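You operate a simulated robot arm through the tools that you are given. There is no shell and no other tool. Be economical: measure what you need, move in short steps, check, and stop when the job is done.

You run a simulated robot arm. Do the job below in one go: nothing can be reset, and whatever is moved stays where it is left.

Task
Tune the small grey horn to 97 dB on the horn stand.
Fine: seat it, put the orange plug in the yellow socket, then tone on at soft; leave the knob where the display shows 97 dB; tone off after. Set down upright: what you pick out.

Only the result counts: the job must be done as asked and must still hold three seconds after the hand-in. Knocking over, shifting, dropping, spilling or breaking anything else fails it.

Robot
A 6-joint arm with a two-finger parallel gripper, fixed in place. Base frame: the origin is at the foot of the arm, x ahead of it, y to its left, z up; the work surface is at about z = 0. Units: mm, rad, N and s.
With the tool pointing down near the work surface it reaches from about 160 to 420 mm from the base axis. Its first joint turns from -1.152 to 1.152 rad. Payload 1.57 kg.
The TCP is the grasp point between the finger pads, 30 mm short of the fingertips. In the tool frame z runs along the fingers and y along their closing line. Largest opening 80 mm; finger width 17, thickness 12; the body of the gripper, 40 by 82 mm, starts 80 mm behind the TCP.
Orientation is told as [roll, pitch, yaw] about the base's x, y, z axes, in that order, counted from this pose: with the fingers straight down and closing along the base's y, the tool's x points along the base's -x, its y along +y and its z along -z.

Tools
- The arm moves only by the tool send_rows. Its argument "steps" is a list of rows, each a list of 7 numbers: the shift along the tool's x, y, z in mm, then the turn, a rotation vector about the tool's x, y, z in rad, then the finger opening in mm, from 0 to 80. In form: [[tx, ty, tz, rx, ry, rz, fingers], ...]. A call has 1 to 10 rows; each row is the pose to reach, as a shift and turn from the pose commanded when the call began, along the tool's axes at that moment. Each row takes 0.2 s and may step no farther than 50 mm and 0.15 rad from the row before; otherwise, or with a gripper value out of range, the whole call is refused. A pose out of reach is approached as far as the arm can. The call stops where the force on the tool passes 40 N (or 10 N more than at its start, if that is more) or the arm is blocked; 0.2 s more then pass. Each finger travels about 153 mm/s and halts on what it meets, pressing with about 23 N; the grip force reading is that of the motor and also rises with nothing between the fingers. The clock runs only during rows and for 0.2 s after the last one: add rows that repeat a pose to give the fingers time. The reply holds the time, the measured pose of the TCP, the force on the tool along the base axes, the opening and the grip force, in the units named above and with some noise, with the torque about the TCP (base axes, N m) and any sound that the robot's microphone picked up.
- Cameras (640 x 400 px; columns grow to the right, rows downward): "scene" is fixed at [36.2, -332.6, 429.2]; the picture's right is [0.87, -0.49, 0.00], its down [-0.31, -0.56, -0.77] and it looks along [0.37, 0.67, -0.64] (base axes); focal length 214 px, centre (320, 200). "wrist" rides on the gripper at [72, -7, -122] in the tool frame; the picture's right is [0.09, 1.00, 0.00], its down [-0.84, 0.08, -0.54] and it looks along [-0.54, 0.05, 0.84] (tool axes); focal length 238 px, centre (320, 200). There is no depth. A picture from a camera that has moved, and an enlarged one, comes with that camera's place and axes in the base frame and with its lens. The place of the scene camera against the robot may be out by one fixed shift of up to 25 mm in any direction.
- grab_frame(camera): a new picture of that camera. It takes no simulated time.
- close_up(camera, box): a new picture of the part [left, top, right, bottom] of that camera's present view, enlarged. It takes no simulated time.
- close_job(): hands the job in; it is judged then, once.

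Go step by step. Nothing tells you positions but the pictures and the camera data: compare them with the known pose of the tool, close in by small moves and look again before you grip or let go. The budget is 120 turns and 64 pictures, counting those below and the enlarged ones. Unless the task says otherwise, let go and move clear before handing in, and close with one line.

The tools are called after "Call:" as a command line: name --pt "numbers of a row" for each row, then --argument value for the rest, lists and objects as JSON in quotes. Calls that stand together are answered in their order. send_rows: Moves the arm, as the interface text tells. Its arguments: {"type":"object","properties":{"steps":{"type":"array","items":{"type":"array","items":{"type":"number"}}}},"required":["steps"]} The other tools are called the same way: grab_frame (camera) takes a picture; close_up (camera, box) takes an enlarged picture of a part of a camera's view; close_job () hands the job in.

At the start:

```text
clock: 0.0
eef_pos: [229.3, -1.1, 278.8]
tool_rot: [-0.002, -0.001, 0.0]
contact_force: [-0.4, 0.4, -0.5]
ft_torque: [-0.03, 0.04, 0.01]
finger_gap: 79.9
grasp_force: 0.0
```

scene: 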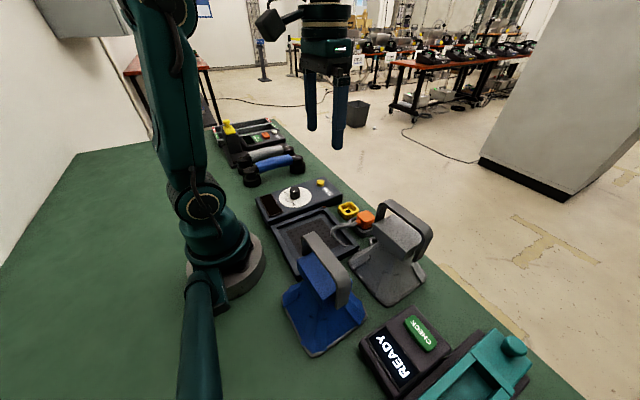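
wrist: 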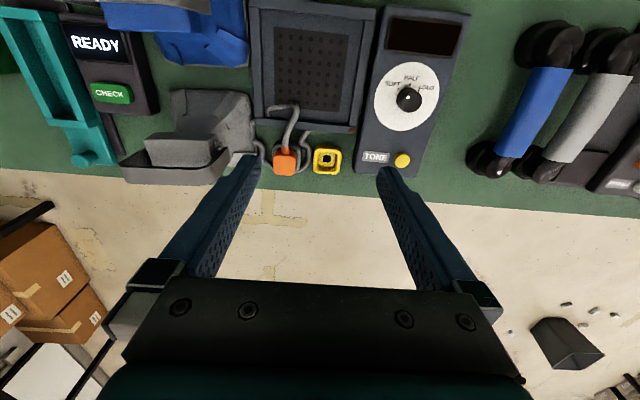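

I see a stand with a perforated tray, a control panel with a knob and a TONE button, an orange plug and a yellow socket. There are also several grey and blue items, so I'll look closer to tell which one is the horn.

Call:
close_up --camera "scene" --box '[240, 160, 440, 360]'

Call:
close_up --camera "wrist" --box '[60, 0, 480, 200]'

Call:
close_up --camera "scene" --box '[190, 100, 350, 220]'

```text
2.00 times, centred on (340, 260) of scene
camera zoom: at [36.2, -332.6, 429.2], right [0.87, -0.49, 0.0], down [-0.31, -0.56, -0.77], along [0.37, 0.67, -0.64], focal length 429 px, centre (280, 80)
```

zoom: 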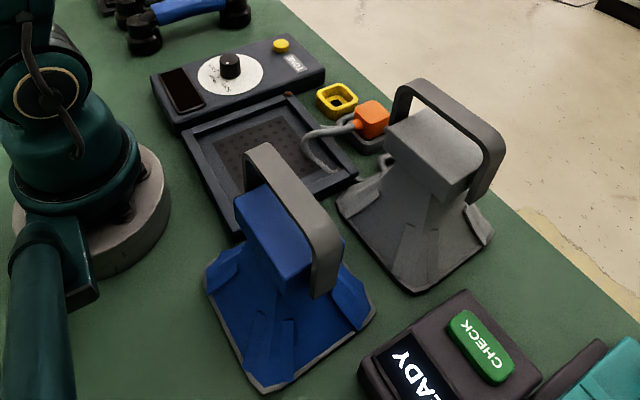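

```text
1.52 times, centred on (270, 100) of wrist
camera zoom: at [157.0, -7.0, 399.7], right [-0.09, 1.0, 0.0], down [0.84, 0.08, 0.54], along [0.54, 0.05, -0.84], focal length 363 px, centre (396, 352)
```

zoom: 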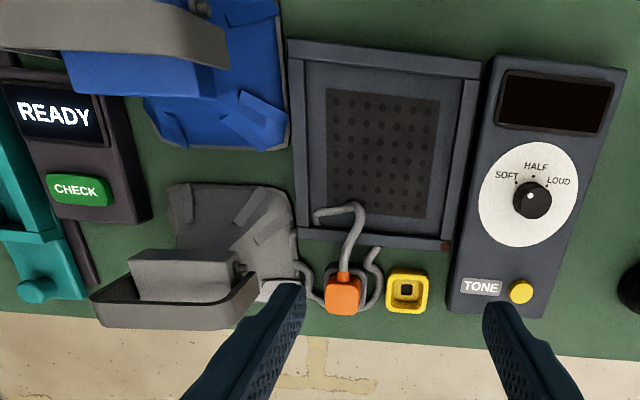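

```text
3.33 times, centred on (270, 160) of scene
camera zoom: at [36.2, -332.6, 429.2], right [0.87, -0.49, 0.0], down [-0.31, -0.56, -0.77], along [0.37, 0.67, -0.64], focal length 715 px, centre (487, 333)
```

zoom: 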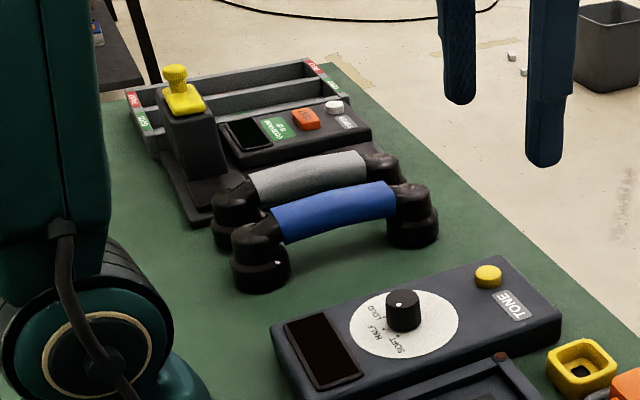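

The grey horn stands mouth-down at about (280, -145) with a strap handle on top. The tray stand is centred near (190, -18). I'll move above the horn and look again.

Call:
send_rows --pt "0 -40 -15 0 0 0 80" --pt "0 -80 -30 0 0 0 80" --pt "0 -120 -40 0 0 0 80" --pt "0 -150 -40 0 0 0 80" --pt "0 -150 -40 0 0 0 80"

Call:
grab_frame --camera "wrist"

Call:
grab_frame --camera "scene"

```text
clock: 1.2
eef_pos: [222.0, -147.0, 300.9]
tool_rot: [-0.001, -0.004, -0.001]
contact_force: [-0.5, -0.2, -0.1]
ft_torque: [0.04, 0.01, 0.01]
finger_gap: 80.2
grasp_force: 0.0
out of reach, approached as far as the arm can: row 3, 4, 5
```

```text
58 pictures are left
camera wrist: at [149.1, -153.2, 422.3], right [-0.09, 1.0, 0.0], down [0.83, 0.08, 0.54], along [0.54, 0.05, -0.84], focal length 238 px, centre (320, 200)
```

wrist: 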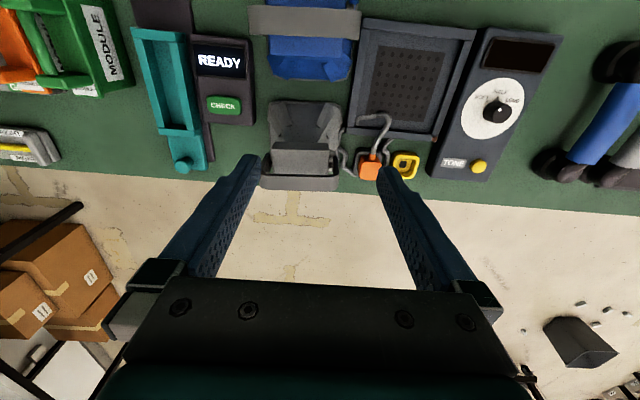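

```text
57 pictures are left
```

scene: 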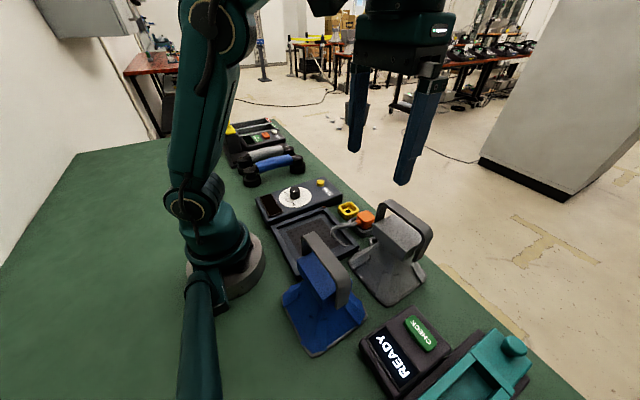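

The horn is now nearly in line with the camera. I'll take enlarged views to measure the handle.

Call:
close_up --camera "wrist" --box '[240, 90, 440, 215]'

Call:
close_up --camera "scene" --box '[330, 180, 450, 320]'

```text
3.20 times, centred on (340, 152) of wrist
camera zoom: at [149.1, -153.2, 422.3], right [-0.09, 1.0, 0.0], down [0.83, 0.08, 0.54], along [0.54, 0.05, -0.84], focal length 763 px, centre (256, 352)
```

zoom: 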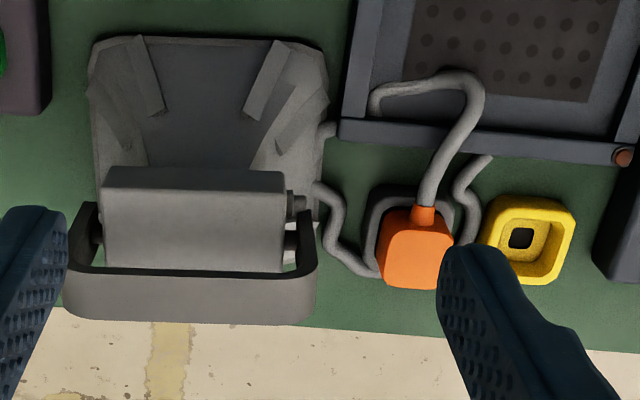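

```text
2.86 times, centred on (390, 250) of scene
camera zoom: at [36.2, -332.6, 429.2], right [0.87, -0.49, 0.0], down [-0.31, -0.56, -0.77], along [0.37, 0.67, -0.64], focal length 613 px, centre (120, 57)
```

zoom: 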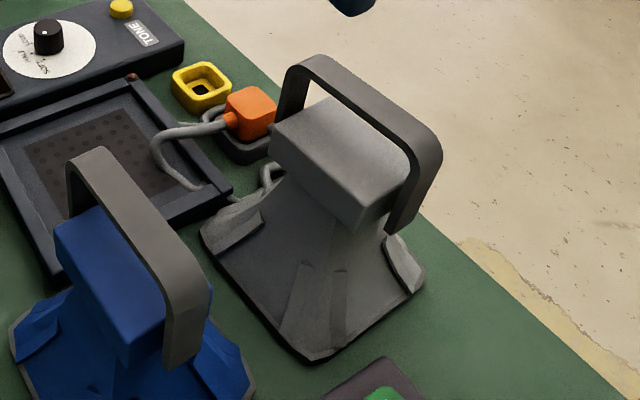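

The handle strap runs about along y, with its top at roughly (293, -166, 165) and the horn turned about +0.08 rad. I'll turn the gripper a quarter turn so it closes along x, and move in above the strap.

Call:
send_rows --pt "-8 -2 6 0 0 0.149 80" --pt "-16 -4 12 0 0 0.298 80" --pt "-24 -6 18 0 0 0.447 80" --pt "-32 -8 24 0 0 0.596 80" --pt "-40 -10 30 0 0 0.745 80" --pt "-48 -12 36 0 0 0.894 80" --pt "-56 -14 42 0 0 1.043 80" --pt "-64 -16 48 0 0 1.192 80" --pt "-71 -19 55 0 0 1.341 80" --pt "-71 -19 61 0 0 1.49 80"

Call:
grab_frame --camera "wrist"

Call:
close_up --camera "scene" --box '[280, 80, 480, 320]'

```text
clock: 3.4
eef_pos: [294.0, -164.9, 240.6]
tool_rot: [0.001, 0.0, -1.493]
contact_force: [-0.8, 0.8, 0.1]
ft_torque: [-0.02, -0.02, 0.0]
finger_gap: 80.0
grasp_force: 0.1
```

```text
54 pictures are left
camera wrist: at [280.6, -93.3, 361.6], right [0.99, 0.17, 0.0], down [0.14, -0.83, 0.54], along [0.09, -0.53, -0.84], focal length 238 px, centre (320, 200)
```

wrist: 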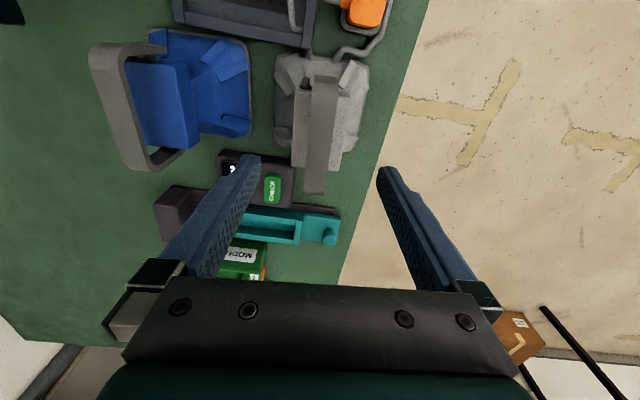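

```text
1.67 times, centred on (380, 200) of scene
camera zoom: at [36.2, -332.6, 429.2], right [0.87, -0.49, 0.0], down [-0.31, -0.56, -0.77], along [0.37, 0.67, -0.64], focal length 358 px, centre (220, 200)
```

zoom: 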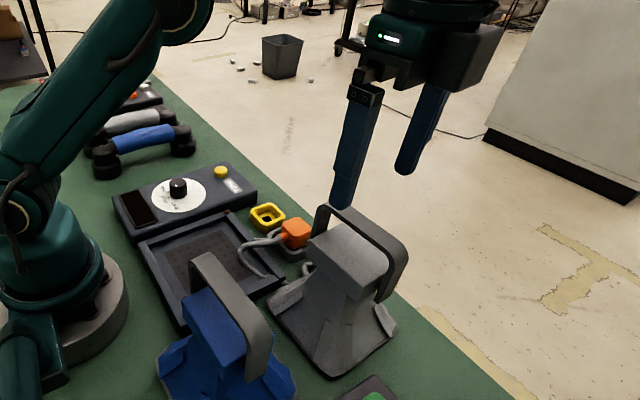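

The gripper is above the strap, whose centre I put at (290.5, -162). I'll come down partway and check the height.

Call:
send_rows --pt "1 -1.5 25 0 0 0 80" --pt "2.2 -2.8 45 0 0 0 80" --pt "2.2 -2.8 58 0 0 0 80" --pt "2.2 -2.8 58 0 0 0 80"

Call:
close_up --camera "wrist" --box '[200, 50, 440, 260]'

Call:
close_up --camera "scene" --box '[320, 120, 460, 320]'

```text
clock: 4.4
eef_pos: [290.1, -163.7, 182.0]
tool_rot: [0.0, 0.0, -1.491]
contact_force: [-0.3, -0.5, 0.0]
ft_torque: [0.0, -0.03, 0.0]
finger_gap: 80.0
grasp_force: 0.0
```

```text
1.90 times, centred on (320, 155) of wrist
camera zoom: at [278.0, -91.7, 303.4], right [0.98, 0.17, 0.0], down [0.14, -0.83, 0.54], along [0.1, -0.53, -0.84], focal length 454 px, centre (320, 286)
```

zoom: 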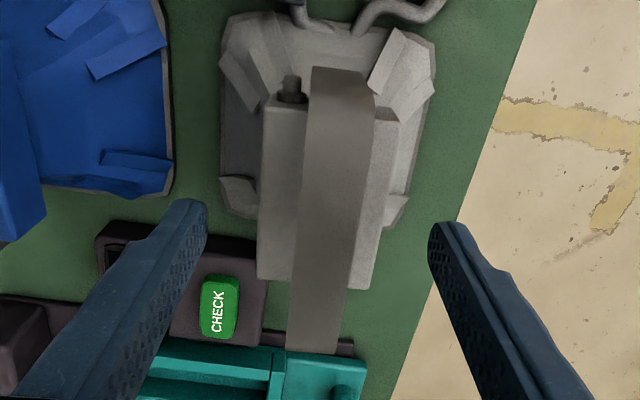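

```text
2.00 times, centred on (390, 220) of scene
camera zoom: at [36.2, -332.6, 429.2], right [0.87, -0.49, 0.0], down [-0.31, -0.56, -0.77], along [0.37, 0.67, -0.64], focal length 429 px, centre (180, 160)
```

zoom: 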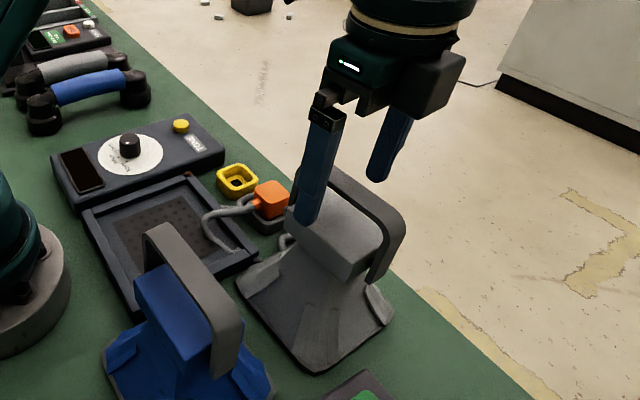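

The strap lies centred between the fingers, with its top at about z 170–180 and the driver box top at about 139. I'll lower a little and close.

Call:
send_rows --pt "1 0 6 0 0 0 80" --pt "1 0 6 0 0 0 50" --pt "1 0 6 0 0 0 15" --pt "1 0 6 0 0 0 15" --pt "1 0 6 0 0 0 15"

Call:
close_up --camera "wrist" --box '[200, 50, 440, 260]'

Call:
close_up --camera "scene" --box '[330, 140, 450, 260]'

```text
clock: 5.6
eef_pos: [289.8, -162.8, 175.9]
tool_rot: [0.002, 0.0, -1.491]
contact_force: [-0.2, 0.3, 0.3]
ft_torque: [0.1, 0.03, -0.05]
finger_gap: 19.5
grasp_force: 23.1
```

```text
1.90 times, centred on (320, 155) of wrist
camera zoom: at [277.8, -90.8, 297.6], right [0.98, 0.17, 0.0], down [0.14, -0.83, 0.54], along [0.09, -0.53, -0.84], focal length 454 px, centre (320, 286)
```

zoom: 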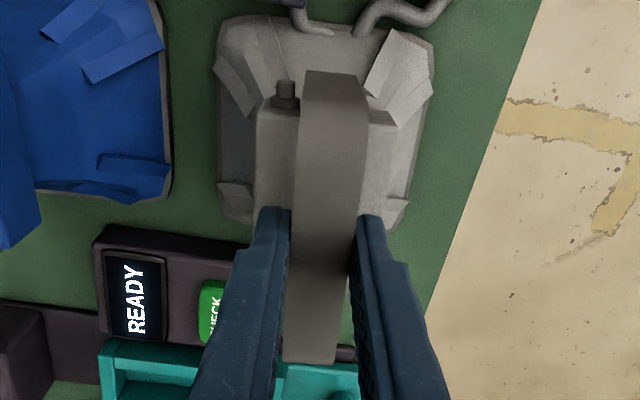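

```text
3.33 times, centred on (390, 200) of scene
camera zoom: at [36.2, -332.6, 429.2], right [0.87, -0.49, 0.0], down [-0.31, -0.56, -0.77], along [0.37, 0.67, -0.64], focal length 715 px, centre (87, 200)
```

zoom: 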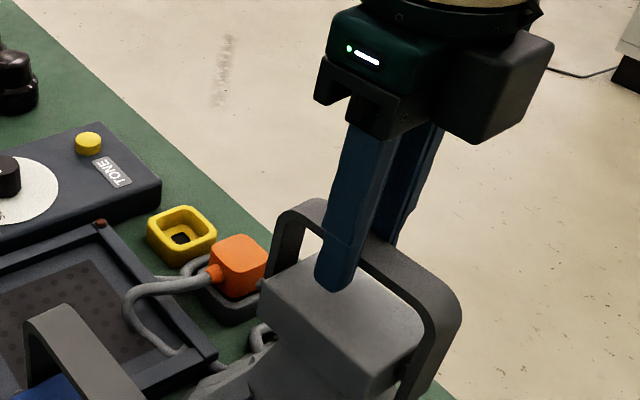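

The strap is gripped with a 19.5 mm gap. I'll lift the horn straight up.

Call:
send_rows --pt "0 0 -4 0 0 0 12" --pt "0 0 -10 0 0 0 12" --pt "0 0 -20 0 0 0 12" --pt "0 0 -35 0 0 0 12" --pt "0 0 -50 0 0 0 12" --pt "0 0 -62 0 0 0 12" --pt "0 0 -70 0 0 0 12" --pt "0 0 -70 0 0 0 12"

Call:
grab_frame --camera "scene"

Call:
grab_frame --camera "wrist"

```text
clock: 7.4
eef_pos: [290.3, -162.5, 246.9]
tool_rot: [0.002, 0.0, -1.491]
contact_force: [-0.4, 0.1, -3.6]
ft_torque: [0.06, -0.02, 0.0]
finger_gap: 19.7
grasp_force: 22.1
```

```text
48 pictures are left
```

scene: 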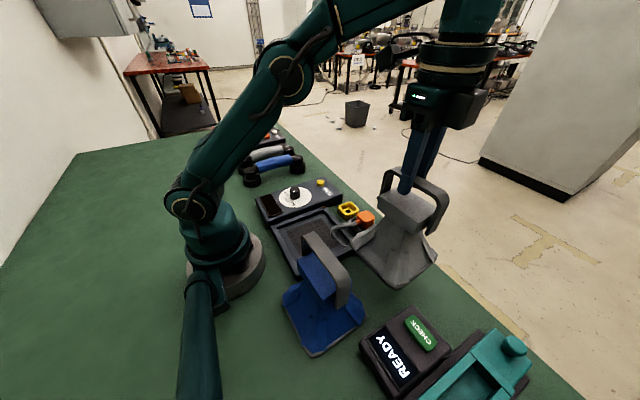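

```text
47 pictures are left
camera wrist: at [277.1, -90.8, 367.3], right [0.98, 0.17, 0.0], down [0.14, -0.83, 0.54], along [0.09, -0.53, -0.84], focal length 238 px, centre (320, 200)
```

wrist: 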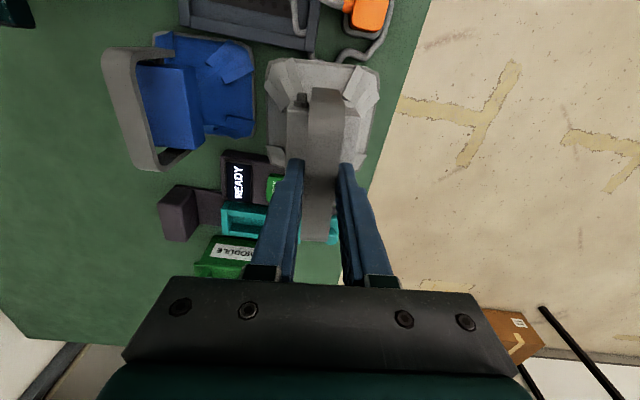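

The horn hangs level at about 0.37 kg. I'll carry it along +y, well above the plug.

Call:
send_rows --pt "10 0.8 0 0 0 0 12" --pt "28 2.2 0 0 0 0 12" --pt "48 3.8 0 0 0 0 12" --pt "68 5.4 0 0 0 0 12" --pt "88 7 0 0 0 0 12" --pt "108 8.6 0 0 0 0 12" --pt "126 10 0 0 0 0 12" --pt "138 11 0 0 0 0 12" --pt "142 11.4 0 0 0 0 12" --pt "142 11.4 0 0 0 0 12"

Call:
grab_frame --camera "wrist"

Call:
grab_frame --camera "scene"

```text
clock: 9.6
eef_pos: [289.7, -19.7, 245.6]
tool_rot: [0.001, -0.001, -1.488]
contact_force: [0.3, 0.3, -3.2]
ft_torque: [0.01, -0.02, 0.0]
finger_gap: 19.7
grasp_force: 23.1
```

```text
46 pictures are left
camera wrist: at [277.1, 51.6, 367.9], right [0.98, 0.17, 0.0], down [0.14, -0.83, 0.54], along [0.1, -0.53, -0.84], focal length 238 px, centre (320, 200)
```

wrist: 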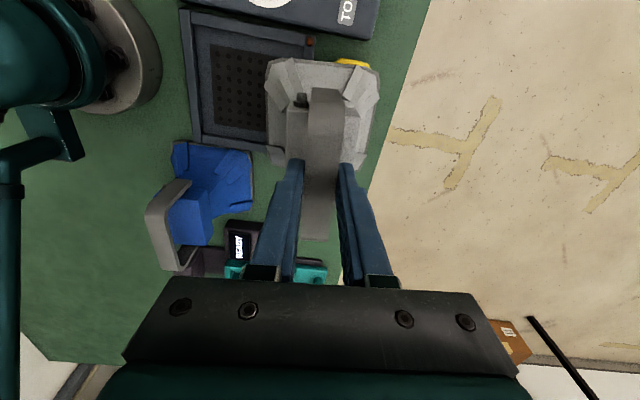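

```text
45 pictures are left
```

scene: 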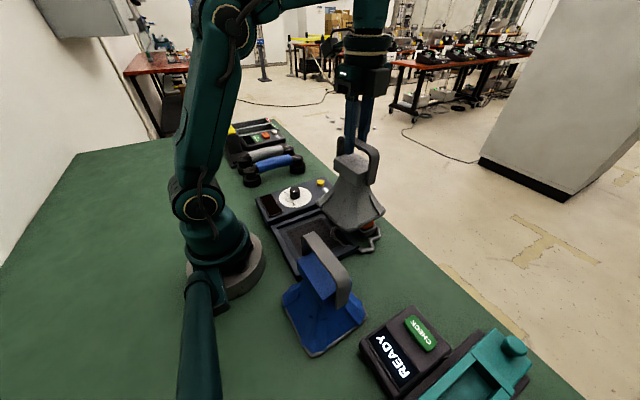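

The horn is now beside the tray. I'll zoom in to measure the tray accurately.

Call:
close_up --camera "wrist" --box '[170, 0, 394, 172]'

```text
2.33 times, centred on (282, 86) of wrist
camera zoom: at [277.1, 51.6, 367.9], right [0.98, 0.17, 0.0], down [0.14, -0.83, 0.54], along [0.1, -0.53, -0.84], focal length 554 px, centre (408, 465)
```

zoom: 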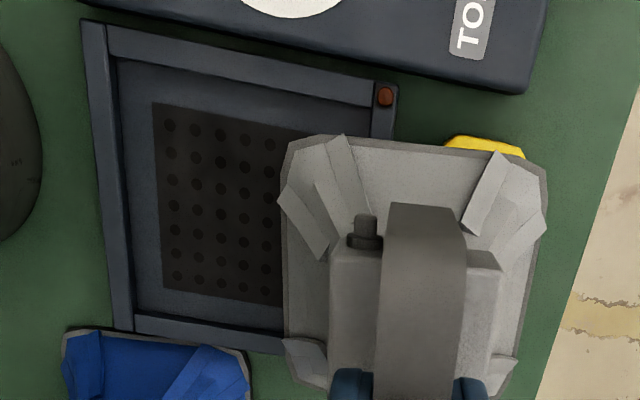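

The tray outer rim measures x 111–270, y -99–61, so its centre is about (190.5, -18.5) with yaw near 0. The horn base fits inside with about 4–5 mm to spare each side. I'll move above it, still high.

Call:
send_rows --pt "1 -8 0 0 0 0 12" --pt "3.4 -24 0 0 0 0.02 12" --pt "6 -42 0 0 0 0.04 12" --pt "8.6 -60 0 0 0 0.06 12" --pt "11 -78 0 0 0 0.075 12" --pt "13 -92 0 0 0 0.075 12" --pt "13.9 -98.4 0 0 0 0.075 12" --pt "13.9 -98.4 15 0 0 0.075 12" --pt "13.9 -98.4 25 0 0 0.075 12" --pt "13.9 -98.4 25 0 0 0.075 12"

Call:
close_up --camera "wrist" --box '[200, 20, 440, 200]'

Call:
close_up --camera "scene" --box '[240, 120, 400, 290]'

```text
clock: 11.8
eef_pos: [190.7, -13.4, 219.6]
tool_rot: [0.003, 0.0, -1.565]
contact_force: [0.7, 0.1, -3.8]
ft_torque: [0.04, -0.03, -0.06]
finger_gap: 19.5
grasp_force: 22.7
```

```text
2.22 times, centred on (320, 110) of wrist
camera zoom: at [183.6, 58.3, 342.1], right [1.0, 0.1, 0.0], down [0.08, -0.84, 0.54], along [0.05, -0.54, -0.84], focal length 530 px, centre (320, 400)
```

zoom: 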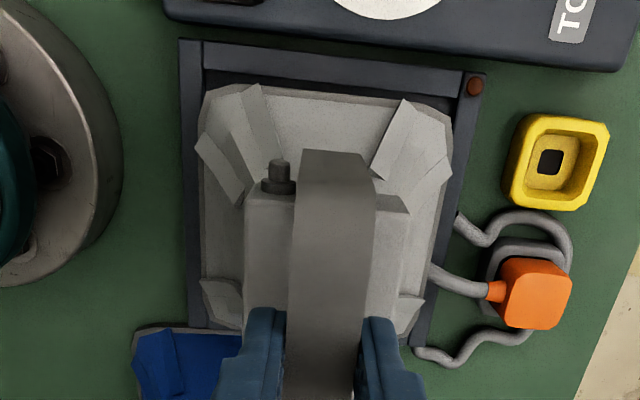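

```text
2.35 times, centred on (320, 205) of scene
camera zoom: at [36.2, -332.6, 429.2], right [0.87, -0.49, 0.0], down [-0.31, -0.56, -0.77], along [0.37, 0.67, -0.64], focal length 505 px, centre (320, 188)
```

zoom: 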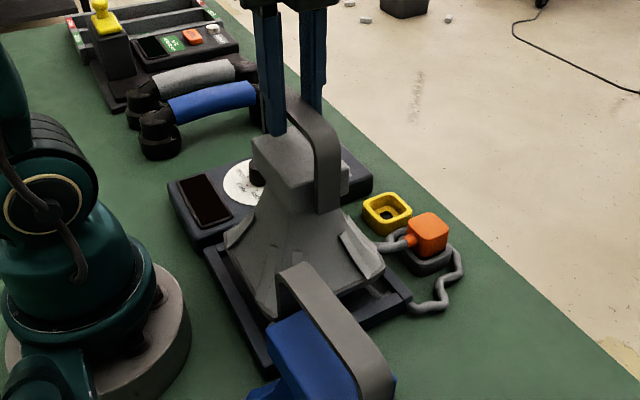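

The horn is centred over the tray within about 1–2 mm, with a small yaw difference of 0.02 rad. I'll correct that and lower into the rim.

Call:
send_rows --pt "-1 -0.5 0 0 0 0.02 12" --pt "-1 -0.5 6 0 0 0.02 12" --pt "-1 -0.5 12 0 0 0.02 12" --pt "-1 -0.5 17 0 0 0.02 12" --pt "-1 -0.5 21 0 0 0.02 12" --pt "-1 -0.5 21 0 0 0.02 12"

Call:
close_up --camera "wrist" --box '[200, 20, 440, 200]'

Call:
close_up --camera "scene" --box '[280, 180, 390, 290]'

```text
clock: 13.2
eef_pos: [190.6, -15.3, 200.3]
tool_rot: [0.001, -0.001, -1.585]
contact_force: [-0.5, 0.3, -4.9]
ft_torque: [0.04, -0.03, 0.0]
finger_gap: 19.8
grasp_force: 23.0
```

```text
2.22 times, centred on (320, 110) of wrist
camera zoom: at [184.3, 57.3, 321.4], right [1.0, 0.08, 0.0], down [0.06, -0.84, 0.54], along [0.04, -0.54, -0.84], focal length 530 px, centre (320, 400)
```

zoom: 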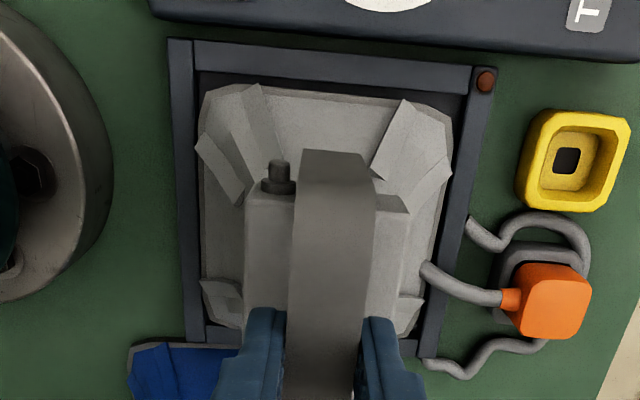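

```text
3.64 times, centred on (335, 235) of scene
camera zoom: at [36.2, -332.6, 429.2], right [0.87, -0.49, 0.0], down [-0.31, -0.56, -0.77], along [0.37, 0.67, -0.64], focal length 780 px, centre (266, 73)
```

zoom: 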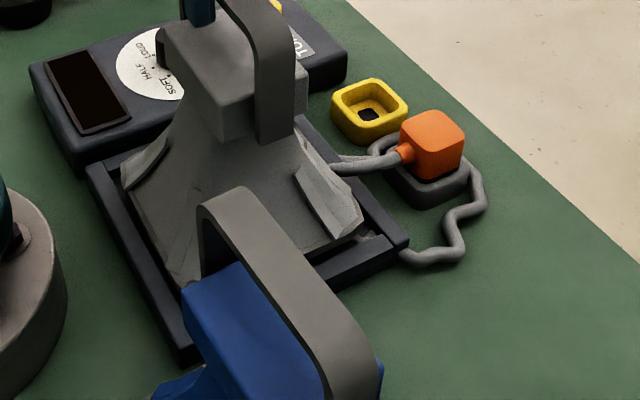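

The horn base is at rim height with gaps all round. I'll nudge it +1.5 in y and +0.5 in x, then lower until contact.

Call:
send_rows --pt "1.5 0.5 0 0 0 0 12" --pt "1.5 0.5 4 0 0 0 12" --pt "1.5 0.5 8 0 0 0 12" --pt "1.5 0.5 11 0 0 0 12" --pt "1.5 0.5 13 0 0 0 12" --pt "1.5 0.5 15 0 0 0 12" --pt "1.5 0.5 15 0 0 0 12"

```text
clock: 14.8
eef_pos: [190.3, -14.0, 184.7]
tool_rot: [0.006, 0.001, -1.584]
contact_force: [-0.6, 1.1, 21.1]
ft_torque: [0.01, 0.01, -0.02]
finger_gap: 20.0
grasp_force: 23.3
```

The horn has made contact at TCP z 184.7. I'll check that it is resting on the tray floor and not on a rim.

Call:
close_up --camera "wrist" --box '[200, 20, 440, 200]'

Call:
close_up --camera "scene" --box '[280, 180, 390, 290]'

```text
2.22 times, centred on (320, 110) of wrist
camera zoom: at [185.2, 59.1, 306.8], right [1.0, 0.08, 0.0], down [0.06, -0.84, 0.54], along [0.05, -0.54, -0.84], focal length 530 px, centre (320, 400)
```

zoom: 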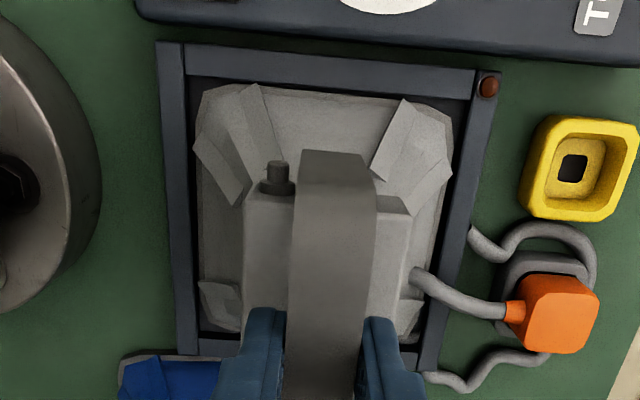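

```text
3.64 times, centred on (335, 235) of scene
camera zoom: at [36.2, -332.6, 429.2], right [0.87, -0.49, 0.0], down [-0.31, -0.56, -0.77], along [0.37, 0.67, -0.64], focal length 780 px, centre (266, 73)
```

zoom: 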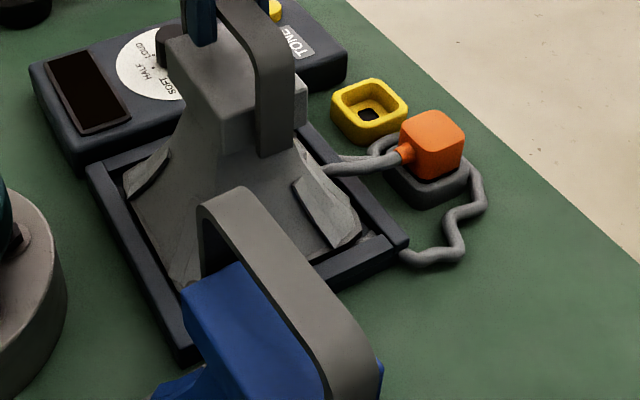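

The horn sits flat inside the rim. I'll ease off the pressure, open the fingers and rise clear.

Call:
send_rows --pt "0 0 -1.5 0 0 0 12" --pt "0 0 -1.5 0 0 0 40" --pt "0 0 -1.5 0 0 0 60" --pt "0 0 -1.5 0 0 0 60" --pt "0 0 -20 0 0 0 60" --pt "0 0 -45 0 0 0 60" --pt "0 0 -65 0 0 0 60" --pt "0 0 -65 0 0 0 60"

Call:
grab_frame --camera "wrist"

Call:
close_up --camera "scene" --box '[240, 150, 400, 290]'

```text
clock: 16.6
eef_pos: [192.9, -13.7, 249.0]
tool_rot: [0.001, -0.001, -1.584]
contact_force: [-0.2, -0.8, 0.3]
ft_torque: [0.02, -0.01, 0.02]
finger_gap: 59.9
grasp_force: 0.1
```

```text
37 pictures are left
camera wrist: at [185.5, 59.5, 371.5], right [1.0, 0.08, 0.0], down [0.06, -0.84, 0.54], along [0.04, -0.54, -0.84], focal length 238 px, centre (320, 200)
```

wrist: 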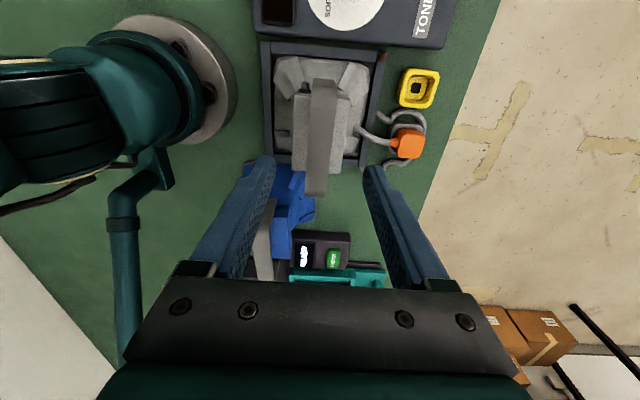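

```text
2.86 times, centred on (320, 220) of scene
camera zoom: at [36.2, -332.6, 429.2], right [0.87, -0.49, 0.0], down [-0.31, -0.56, -0.77], along [0.37, 0.67, -0.64], focal length 613 px, centre (320, 143)
```

zoom: 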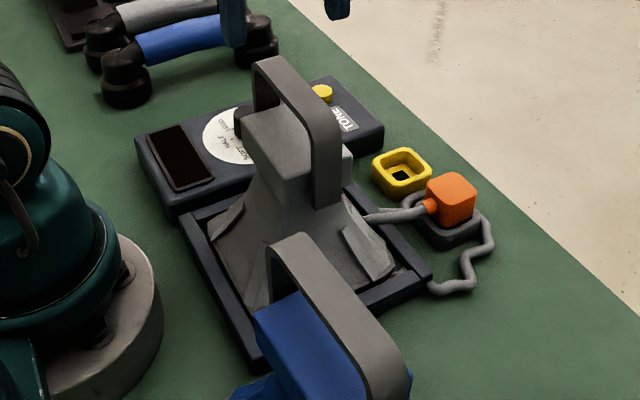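

The horn is free-standing in the tray. Next is the plug, so I'll turn the gripper back to close along y and move above it for measurement.

Call:
send_rows --pt "-3 12 0 0 0 -0.148 60" --pt "-6 24 0 0 0 -0.296 60" --pt "-9 36 0 0 0 -0.444 60" --pt "-12 48 0 0 0 -0.592 60" --pt "-15 60 0 0 0 -0.74 60" --pt "-18 74 0 0 0 -0.888 60" --pt "-21 88 0 0 0 -1.036 60" --pt "-25 100 10 0 0 -1.184 60" --pt "-28 112 25 0 0 -1.332 60" --pt "-31.4 122.4 40 0 0 -1.48 60"

Call:
grab_frame --camera "wrist"

```text
clock: 18.8
eef_pos: [313.8, -46.5, 208.8]
tool_rot: [-0.001, -0.002, -0.102]
contact_force: [-1.0, -0.3, -0.7]
ft_torque: [-0.03, 0.0, -0.02]
finger_gap: 59.9
grasp_force: 0.0
```

```text
35 pictures are left
camera wrist: at [240.2, -45.1, 331.0], right [0.01, 1.0, 0.0], down [0.84, -0.01, 0.54], along [0.54, -0.01, -0.84], focal length 238 px, centre (320, 200)
```

wrist: 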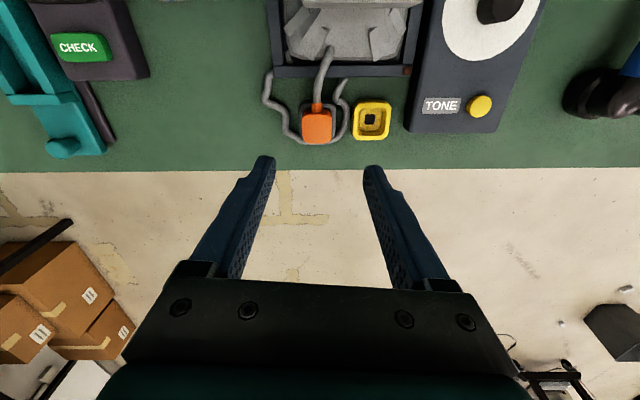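

The plug and socket are both in view below the camera. I'll zoom in on them.

Call:
close_up --camera "wrist" --box '[250, 50, 420, 160]'

Call:
close_up --camera "scene" --box '[325, 185, 405, 265]'

```text
3.64 times, centred on (335, 105) of wrist
camera zoom: at [240.2, -45.1, 331.0], right [0.01, 1.0, 0.0], down [0.84, -0.01, 0.54], along [0.54, -0.01, -0.84], focal length 867 px, centre (266, 546)
```

zoom: 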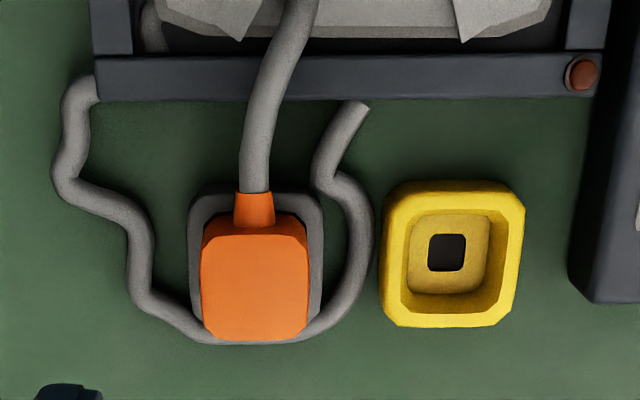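

```text
5.00 times, centred on (365, 225) of scene
camera zoom: at [36.2, -332.6, 429.2], right [0.87, -0.49, 0.0], down [-0.31, -0.56, -0.77], along [0.37, 0.67, -0.64], focal length 1072 px, centre (95, 75)
```

zoom: 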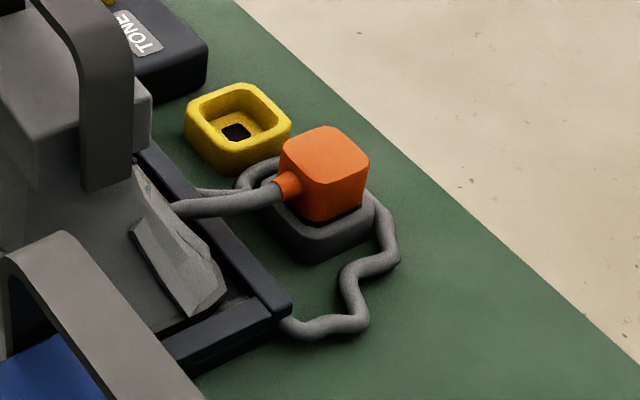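

The plug top is about 34 mm wide at (322, -49, ~50), and the socket is at about (318, 18.6) with its rim at z ~25. I'll align the yaw and come down to z 100, then check again.

Call:
send_rows --pt "-3 -0.7 25 0 0 -0.04 52" --pt "-6 -1.3 50 0 0 -0.08 52" --pt "-8.4 -1.85 75 0 0 -0.08 52" --pt "-8.4 -1.85 98 0 0 -0.08 52" --pt "-8.4 -1.85 108 0 0 -0.08 52" --pt "-8.4 -1.85 108 0 0 -0.08 52"

Call:
close_up --camera "wrist" --box '[220, 40, 420, 200]'

Call:
close_up --camera "scene" --box '[310, 150, 420, 265]'

```text
clock: 20.2
eef_pos: [322.3, -49.1, 101.9]
tool_rot: [0.0, -0.002, -0.024]
contact_force: [-0.6, 0.5, 0.3]
ft_torque: [0.02, 0.03, -0.01]
finger_gap: 52.1
grasp_force: 0.1
```

```text
2.50 times, centred on (320, 120) of wrist
camera zoom: at [249.1, -54.0, 222.5], right [-0.07, 1.0, 0.0], down [0.84, 0.06, 0.54], along [0.54, 0.04, -0.84], focal length 596 px, centre (320, 400)
```

zoom: 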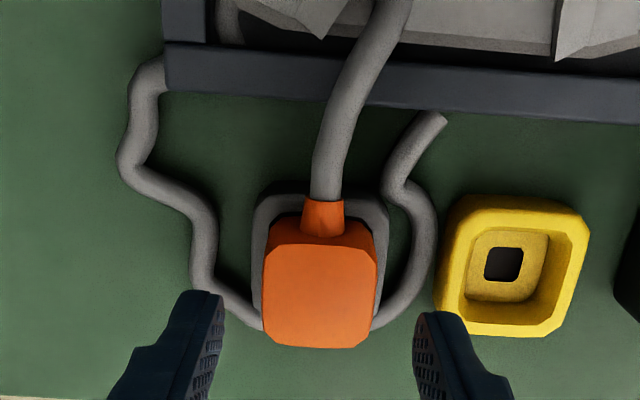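

```text
3.48 times, centred on (365, 208) of scene
camera zoom: at [36.2, -332.6, 429.2], right [0.87, -0.49, 0.0], down [-0.31, -0.56, -0.77], along [0.37, 0.67, -0.64], focal length 746 px, centre (164, 174)
```

zoom: 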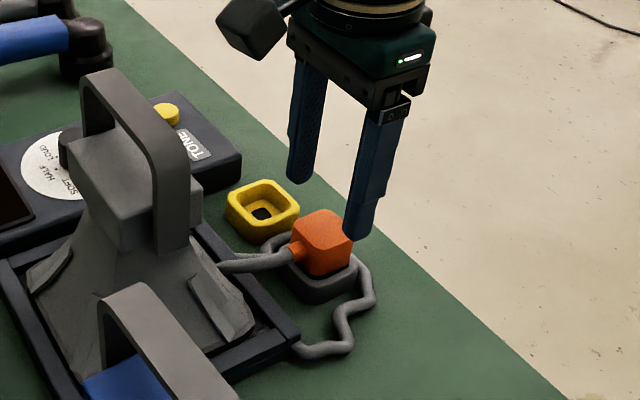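

The measurement agrees. I'll descend to TCP z ≈ 57 so the fingertips stay above the holder, and close on the plug.

Call:
send_rows --pt "0 0 20 0 0 0 52" --pt "0 0 38 0 0 0 52" --pt "0 0 45 0 0 0 52" --pt "0 0 45 0 0 0 30" --pt "0 0 45 0 0 0 26" --pt "0 0 45 0 0 0 26"

Call:
close_up --camera "wrist" --box '[220, 40, 420, 200]'

Call:
close_up --camera "scene" --box '[310, 150, 420, 265]'

```text
clock: 21.6
eef_pos: [321.0, -49.4, 56.8]
tool_rot: [0.0, -0.003, -0.025]
contact_force: [0.3, 0.2, 1.3]
ft_torque: [0.02, 0.01, 0.03]
finger_gap: 35.1
grasp_force: 23.1
```

```text
2.50 times, centred on (320, 120) of wrist
camera zoom: at [249.0, -54.1, 178.2], right [-0.07, 1.0, 0.0], down [0.84, 0.06, 0.54], along [0.54, 0.04, -0.84], focal length 596 px, centre (320, 400)
```

zoom: 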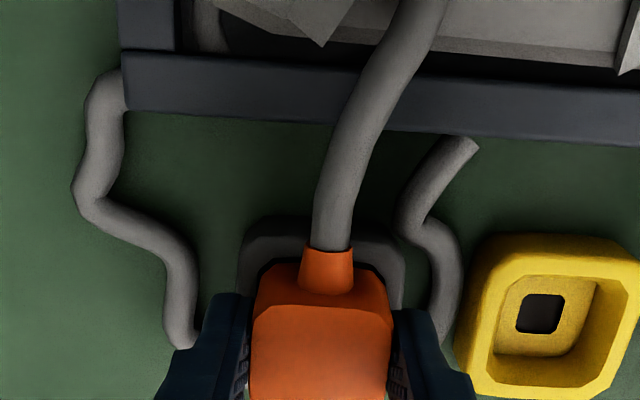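

```text
3.48 times, centred on (365, 208) of scene
camera zoom: at [36.2, -332.6, 429.2], right [0.87, -0.49, 0.0], down [-0.31, -0.56, -0.77], along [0.37, 0.67, -0.64], focal length 746 px, centre (164, 174)
```

zoom: 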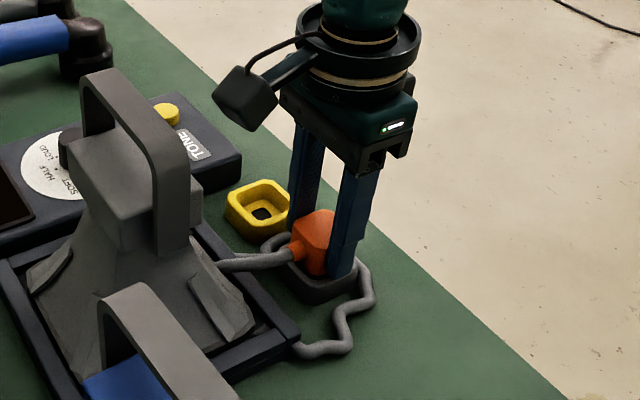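

The plug is gripped with a 35 mm gap. I'll lift it straight out.

Call:
send_rows --pt "0 0 -3 0 0 0 25" --pt "0 0 -8 0 0 0 25" --pt "0 0 -16 0 0 0 25" --pt "0 0 -28 0 0 0 25" --pt "0 0 -40 0 0 0 25" --pt "0 0 -48 0 0 0 25" --pt "0 0 -48 0 0 0 25"

Call:
close_up --camera "scene" --box '[310, 150, 420, 265]'

Call:
close_up --camera "wrist" --box '[220, 40, 420, 200]'

```text
clock: 23.2
eef_pos: [320.7, -48.2, 105.2]
tool_rot: [0.0, -0.001, -0.025]
contact_force: [0.7, 0.4, -0.8]
ft_torque: [-0.03, -0.04, -0.01]
finger_gap: 35.1
grasp_force: 23.4
```

```text
3.48 times, centred on (365, 208) of scene
camera zoom: at [36.2, -332.6, 429.2], right [0.87, -0.49, 0.0], down [-0.31, -0.56, -0.77], along [0.37, 0.67, -0.64], focal length 746 px, centre (164, 174)
```

zoom: 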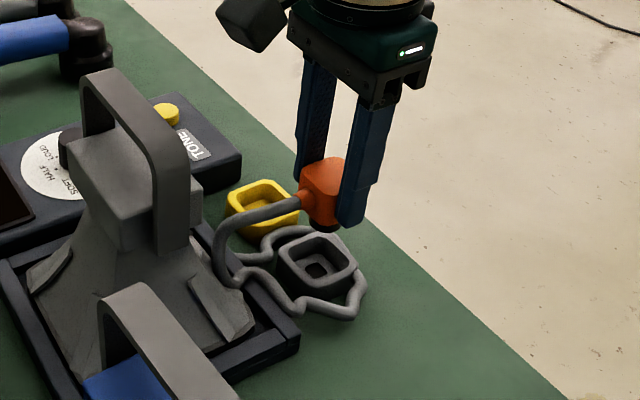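

```text
2.50 times, centred on (320, 120) of wrist
camera zoom: at [249.0, -53.8, 226.9], right [-0.07, 1.0, 0.0], down [0.84, 0.06, 0.54], along [0.54, 0.04, -0.84], focal length 596 px, centre (320, 400)
```

zoom: 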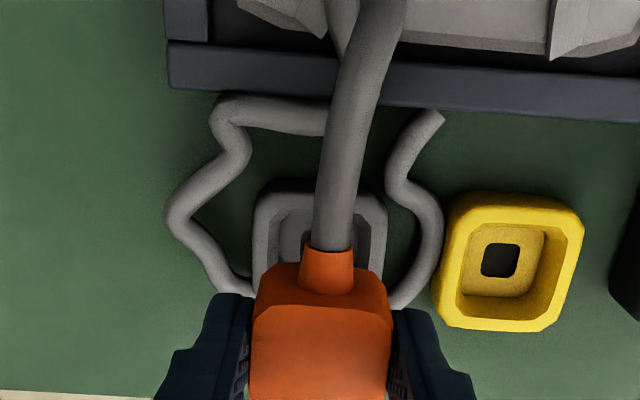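

The plug is out, with its nose pin showing below. Four views agree on the socket hole at (321.3, 19.1), so I'll shift +68 mm in y and look again.

Call:
send_rows --pt "0.3 10 0 0 0 0 25" --pt "0.6 25 0 0 0 0 25" --pt "1 40 0 0 0 -0.01 25" --pt "1.4 55 0 0 0 -0.015 25" --pt "1.7 65 0 0 0 -0.015 25" --pt "1.7 68.1 0 0 0 -0.015 25" --pt "1.7 68.1 12 0 0 -0.015 25" --pt "1.7 68.1 18 0 0 -0.015 25" --pt "1.7 68.1 18 0 0 -0.015 25"

Call:
close_up --camera "scene" --box '[310, 160, 400, 250]'

Call:
close_up --camera "wrist" --box '[220, 40, 420, 200]'

```text
clock: 25.2
eef_pos: [321.8, 19.5, 87.0]
tool_rot: [0.0, -0.002, -0.012]
contact_force: [-0.5, 0.6, -1.4]
ft_torque: [0.0, 0.01, -0.01]
finger_gap: 34.9
grasp_force: 23.2
```

```text
4.44 times, centred on (355, 205) of scene
camera zoom: at [36.2, -332.6, 429.2], right [0.87, -0.49, 0.0], down [-0.31, -0.56, -0.77], along [0.37, 0.67, -0.64], focal length 953 px, centre (164, 178)
```

zoom: 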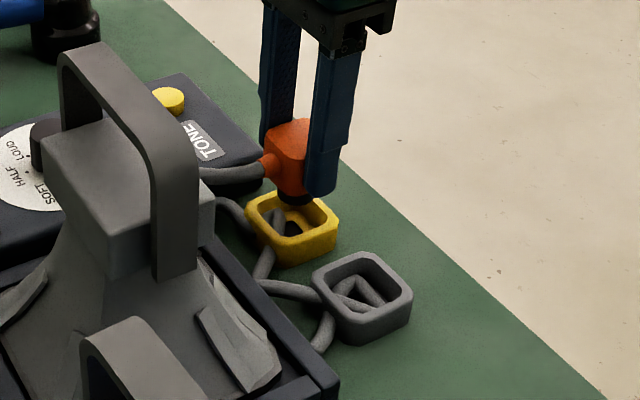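

```text
2.50 times, centred on (320, 120) of wrist
camera zoom: at [249.2, 13.3, 208.2], right [-0.08, 1.0, 0.0], down [0.84, 0.07, 0.54], along [0.54, 0.04, -0.84], focal length 596 px, centre (320, 400)
```

zoom: 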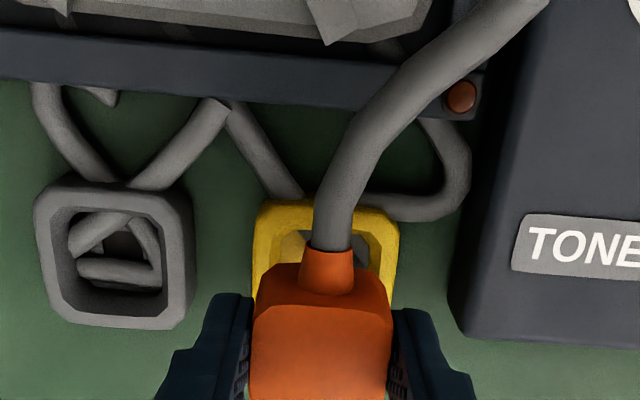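

The plug nose sits over the socket hole to within about a millimetre in both views. I'll descend slowly, watching the force.

Call:
send_rows --pt "0 0.5 5 0 0 0 25" --pt "0 0.5 10 0 0 0 25" --pt "0 0.5 14 0 0 0 25" --pt "0 0.5 18 0 0 0 25" --pt "0 0.5 21 0 0 0 25" --pt "0 0.5 21 0 0 0 25"

Call:
close_up --camera "scene" --box '[310, 160, 400, 250]'

```text
clock: 26.6
eef_pos: [321.6, 19.0, 66.1]
tool_rot: [-0.001, -0.001, -0.01]
contact_force: [1.1, 0.1, -0.4]
ft_torque: [0.0, 0.0, -0.01]
finger_gap: 35.3
grasp_force: 22.8
```

```text
4.44 times, centred on (355, 205) of scene
camera zoom: at [36.2, -332.6, 429.2], right [0.87, -0.49, 0.0], down [-0.31, -0.56, -0.77], along [0.37, 0.67, -0.64], focal length 953 px, centre (164, 178)
```

zoom: 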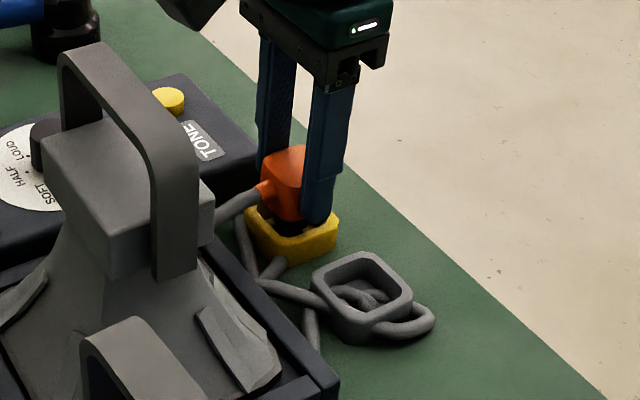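

The nose is entering the socket with no contact force. I'll keep going down in small steps.

Call:
send_rows --pt "0 0 3 0 0 0 25" --pt "0 0 5 0 0 0 25" --pt "0 0 7 0 0 0 25" --pt "0 0 8.5 0 0 0 25" --pt "0 0 10 0 0 0 25" --pt "0 0 10 0 0 0 25"

```text
clock: 28.0
eef_pos: [321.2, 19.5, 57.2]
tool_rot: [0.001, -0.004, -0.01]
contact_force: [-5.8, -0.6, 16.5]
ft_torque: [0.01, 0.21, 0.04]
finger_gap: 35.0
grasp_force: 22.9
```

There is 16 N of contact at z 57.2, close to the parked height of 56.8. I'll look to see whether it is fully in.

Call:
close_up --camera "scene" --box '[310, 160, 400, 250]'

Call:
close_up --camera "wrist" --box '[220, 40, 420, 200]'

```text
4.44 times, centred on (355, 205) of scene
camera zoom: at [36.2, -332.6, 429.2], right [0.87, -0.49, 0.0], down [-0.31, -0.56, -0.77], along [0.37, 0.67, -0.64], focal length 953 px, centre (164, 178)
```

zoom: 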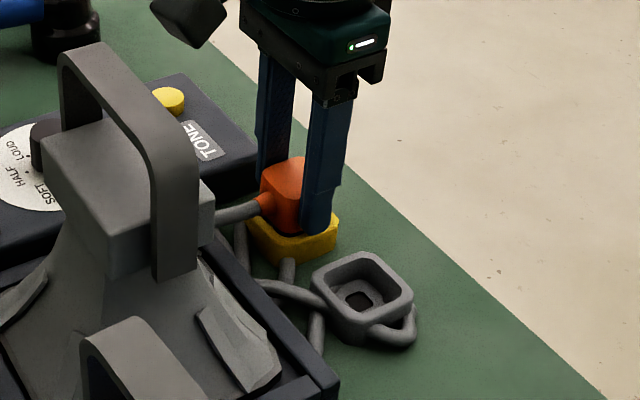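

```text
2.50 times, centred on (320, 120) of wrist
camera zoom: at [249.3, 13.8, 178.1], right [-0.08, 1.0, 0.0], down [0.84, 0.07, 0.54], along [0.54, 0.04, -0.84], focal length 596 px, centre (320, 400)
```

zoom: 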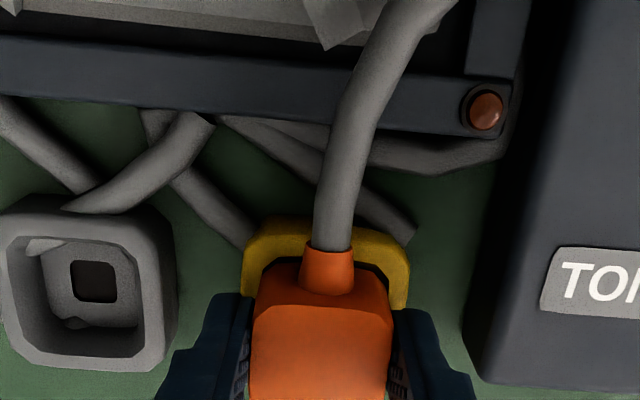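

The plug and socket now look the same as the plug did in its holder, apart from a slight offset of about 1 mm in +y. I'll nudge it and press a little more to confirm it is seated.

Call:
send_rows --pt "0.5 0.6 -1 0 0 0 25" --pt "0.5 0.8 -1 0 0 0 25" --pt "0.5 0.8 0.5 0 0 0 25" --pt "0.5 0.8 1.2 0 0 0 25" --pt "0.5 0.8 1.2 0 0 0 25"

```text
clock: 29.2
eef_pos: [320.9, 20.3, 55.2]
tool_rot: [0.001, -0.003, -0.009]
contact_force: [-3.0, -1.0, 21.0]
ft_torque: [-0.06, 0.08, -0.05]
finger_gap: 35.3
grasp_force: 22.6
```

Call:
send_rows --pt "0 0 0.8 0 0 0 25" --pt "0 0 1.6 0 0 0 25" --pt "0 0 1.6 0 0 0 25"

```text
clock: 30.0
eef_pos: [322.0, 21.0, 53.6]
tool_rot: [0.0, -0.006, -0.009]
contact_force: [2.2, -2.4, 19.7]
ft_torque: [-0.11, -0.17, -0.03]
finger_gap: 35.1
grasp_force: 23.5
```

The force stays at about 20 N while z drops, so the fingers may be sliding down the plug. I'll check.

Call:
close_up --camera "wrist" --box '[220, 40, 420, 200]'

Call:
close_up --camera "scene" --box '[335, 180, 385, 230]'

```text
2.50 times, centred on (320, 120) of wrist
camera zoom: at [249.0, 14.9, 174.8], right [-0.08, 1.0, 0.0], down [0.83, 0.07, 0.55], along [0.54, 0.04, -0.84], focal length 596 px, centre (320, 400)
```

zoom: 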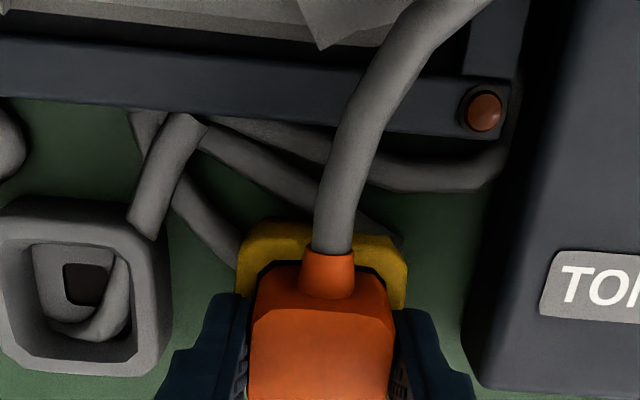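

```text
8.00 times, centred on (360, 205) of scene
camera zoom: at [36.2, -332.6, 429.2], right [0.87, -0.49, 0.0], down [-0.31, -0.56, -0.77], along [0.37, 0.67, -0.64], focal length 1716 px, centre (0, 160)
```

zoom: 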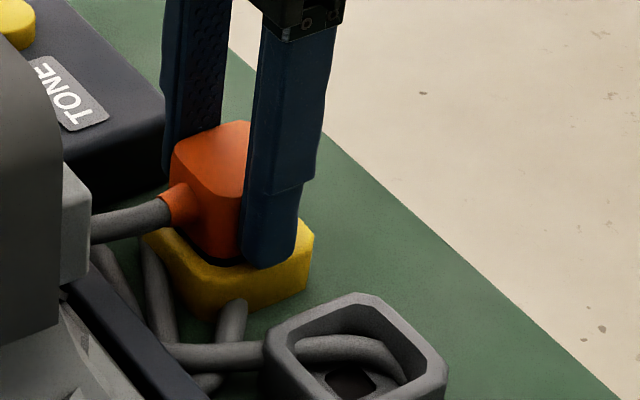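

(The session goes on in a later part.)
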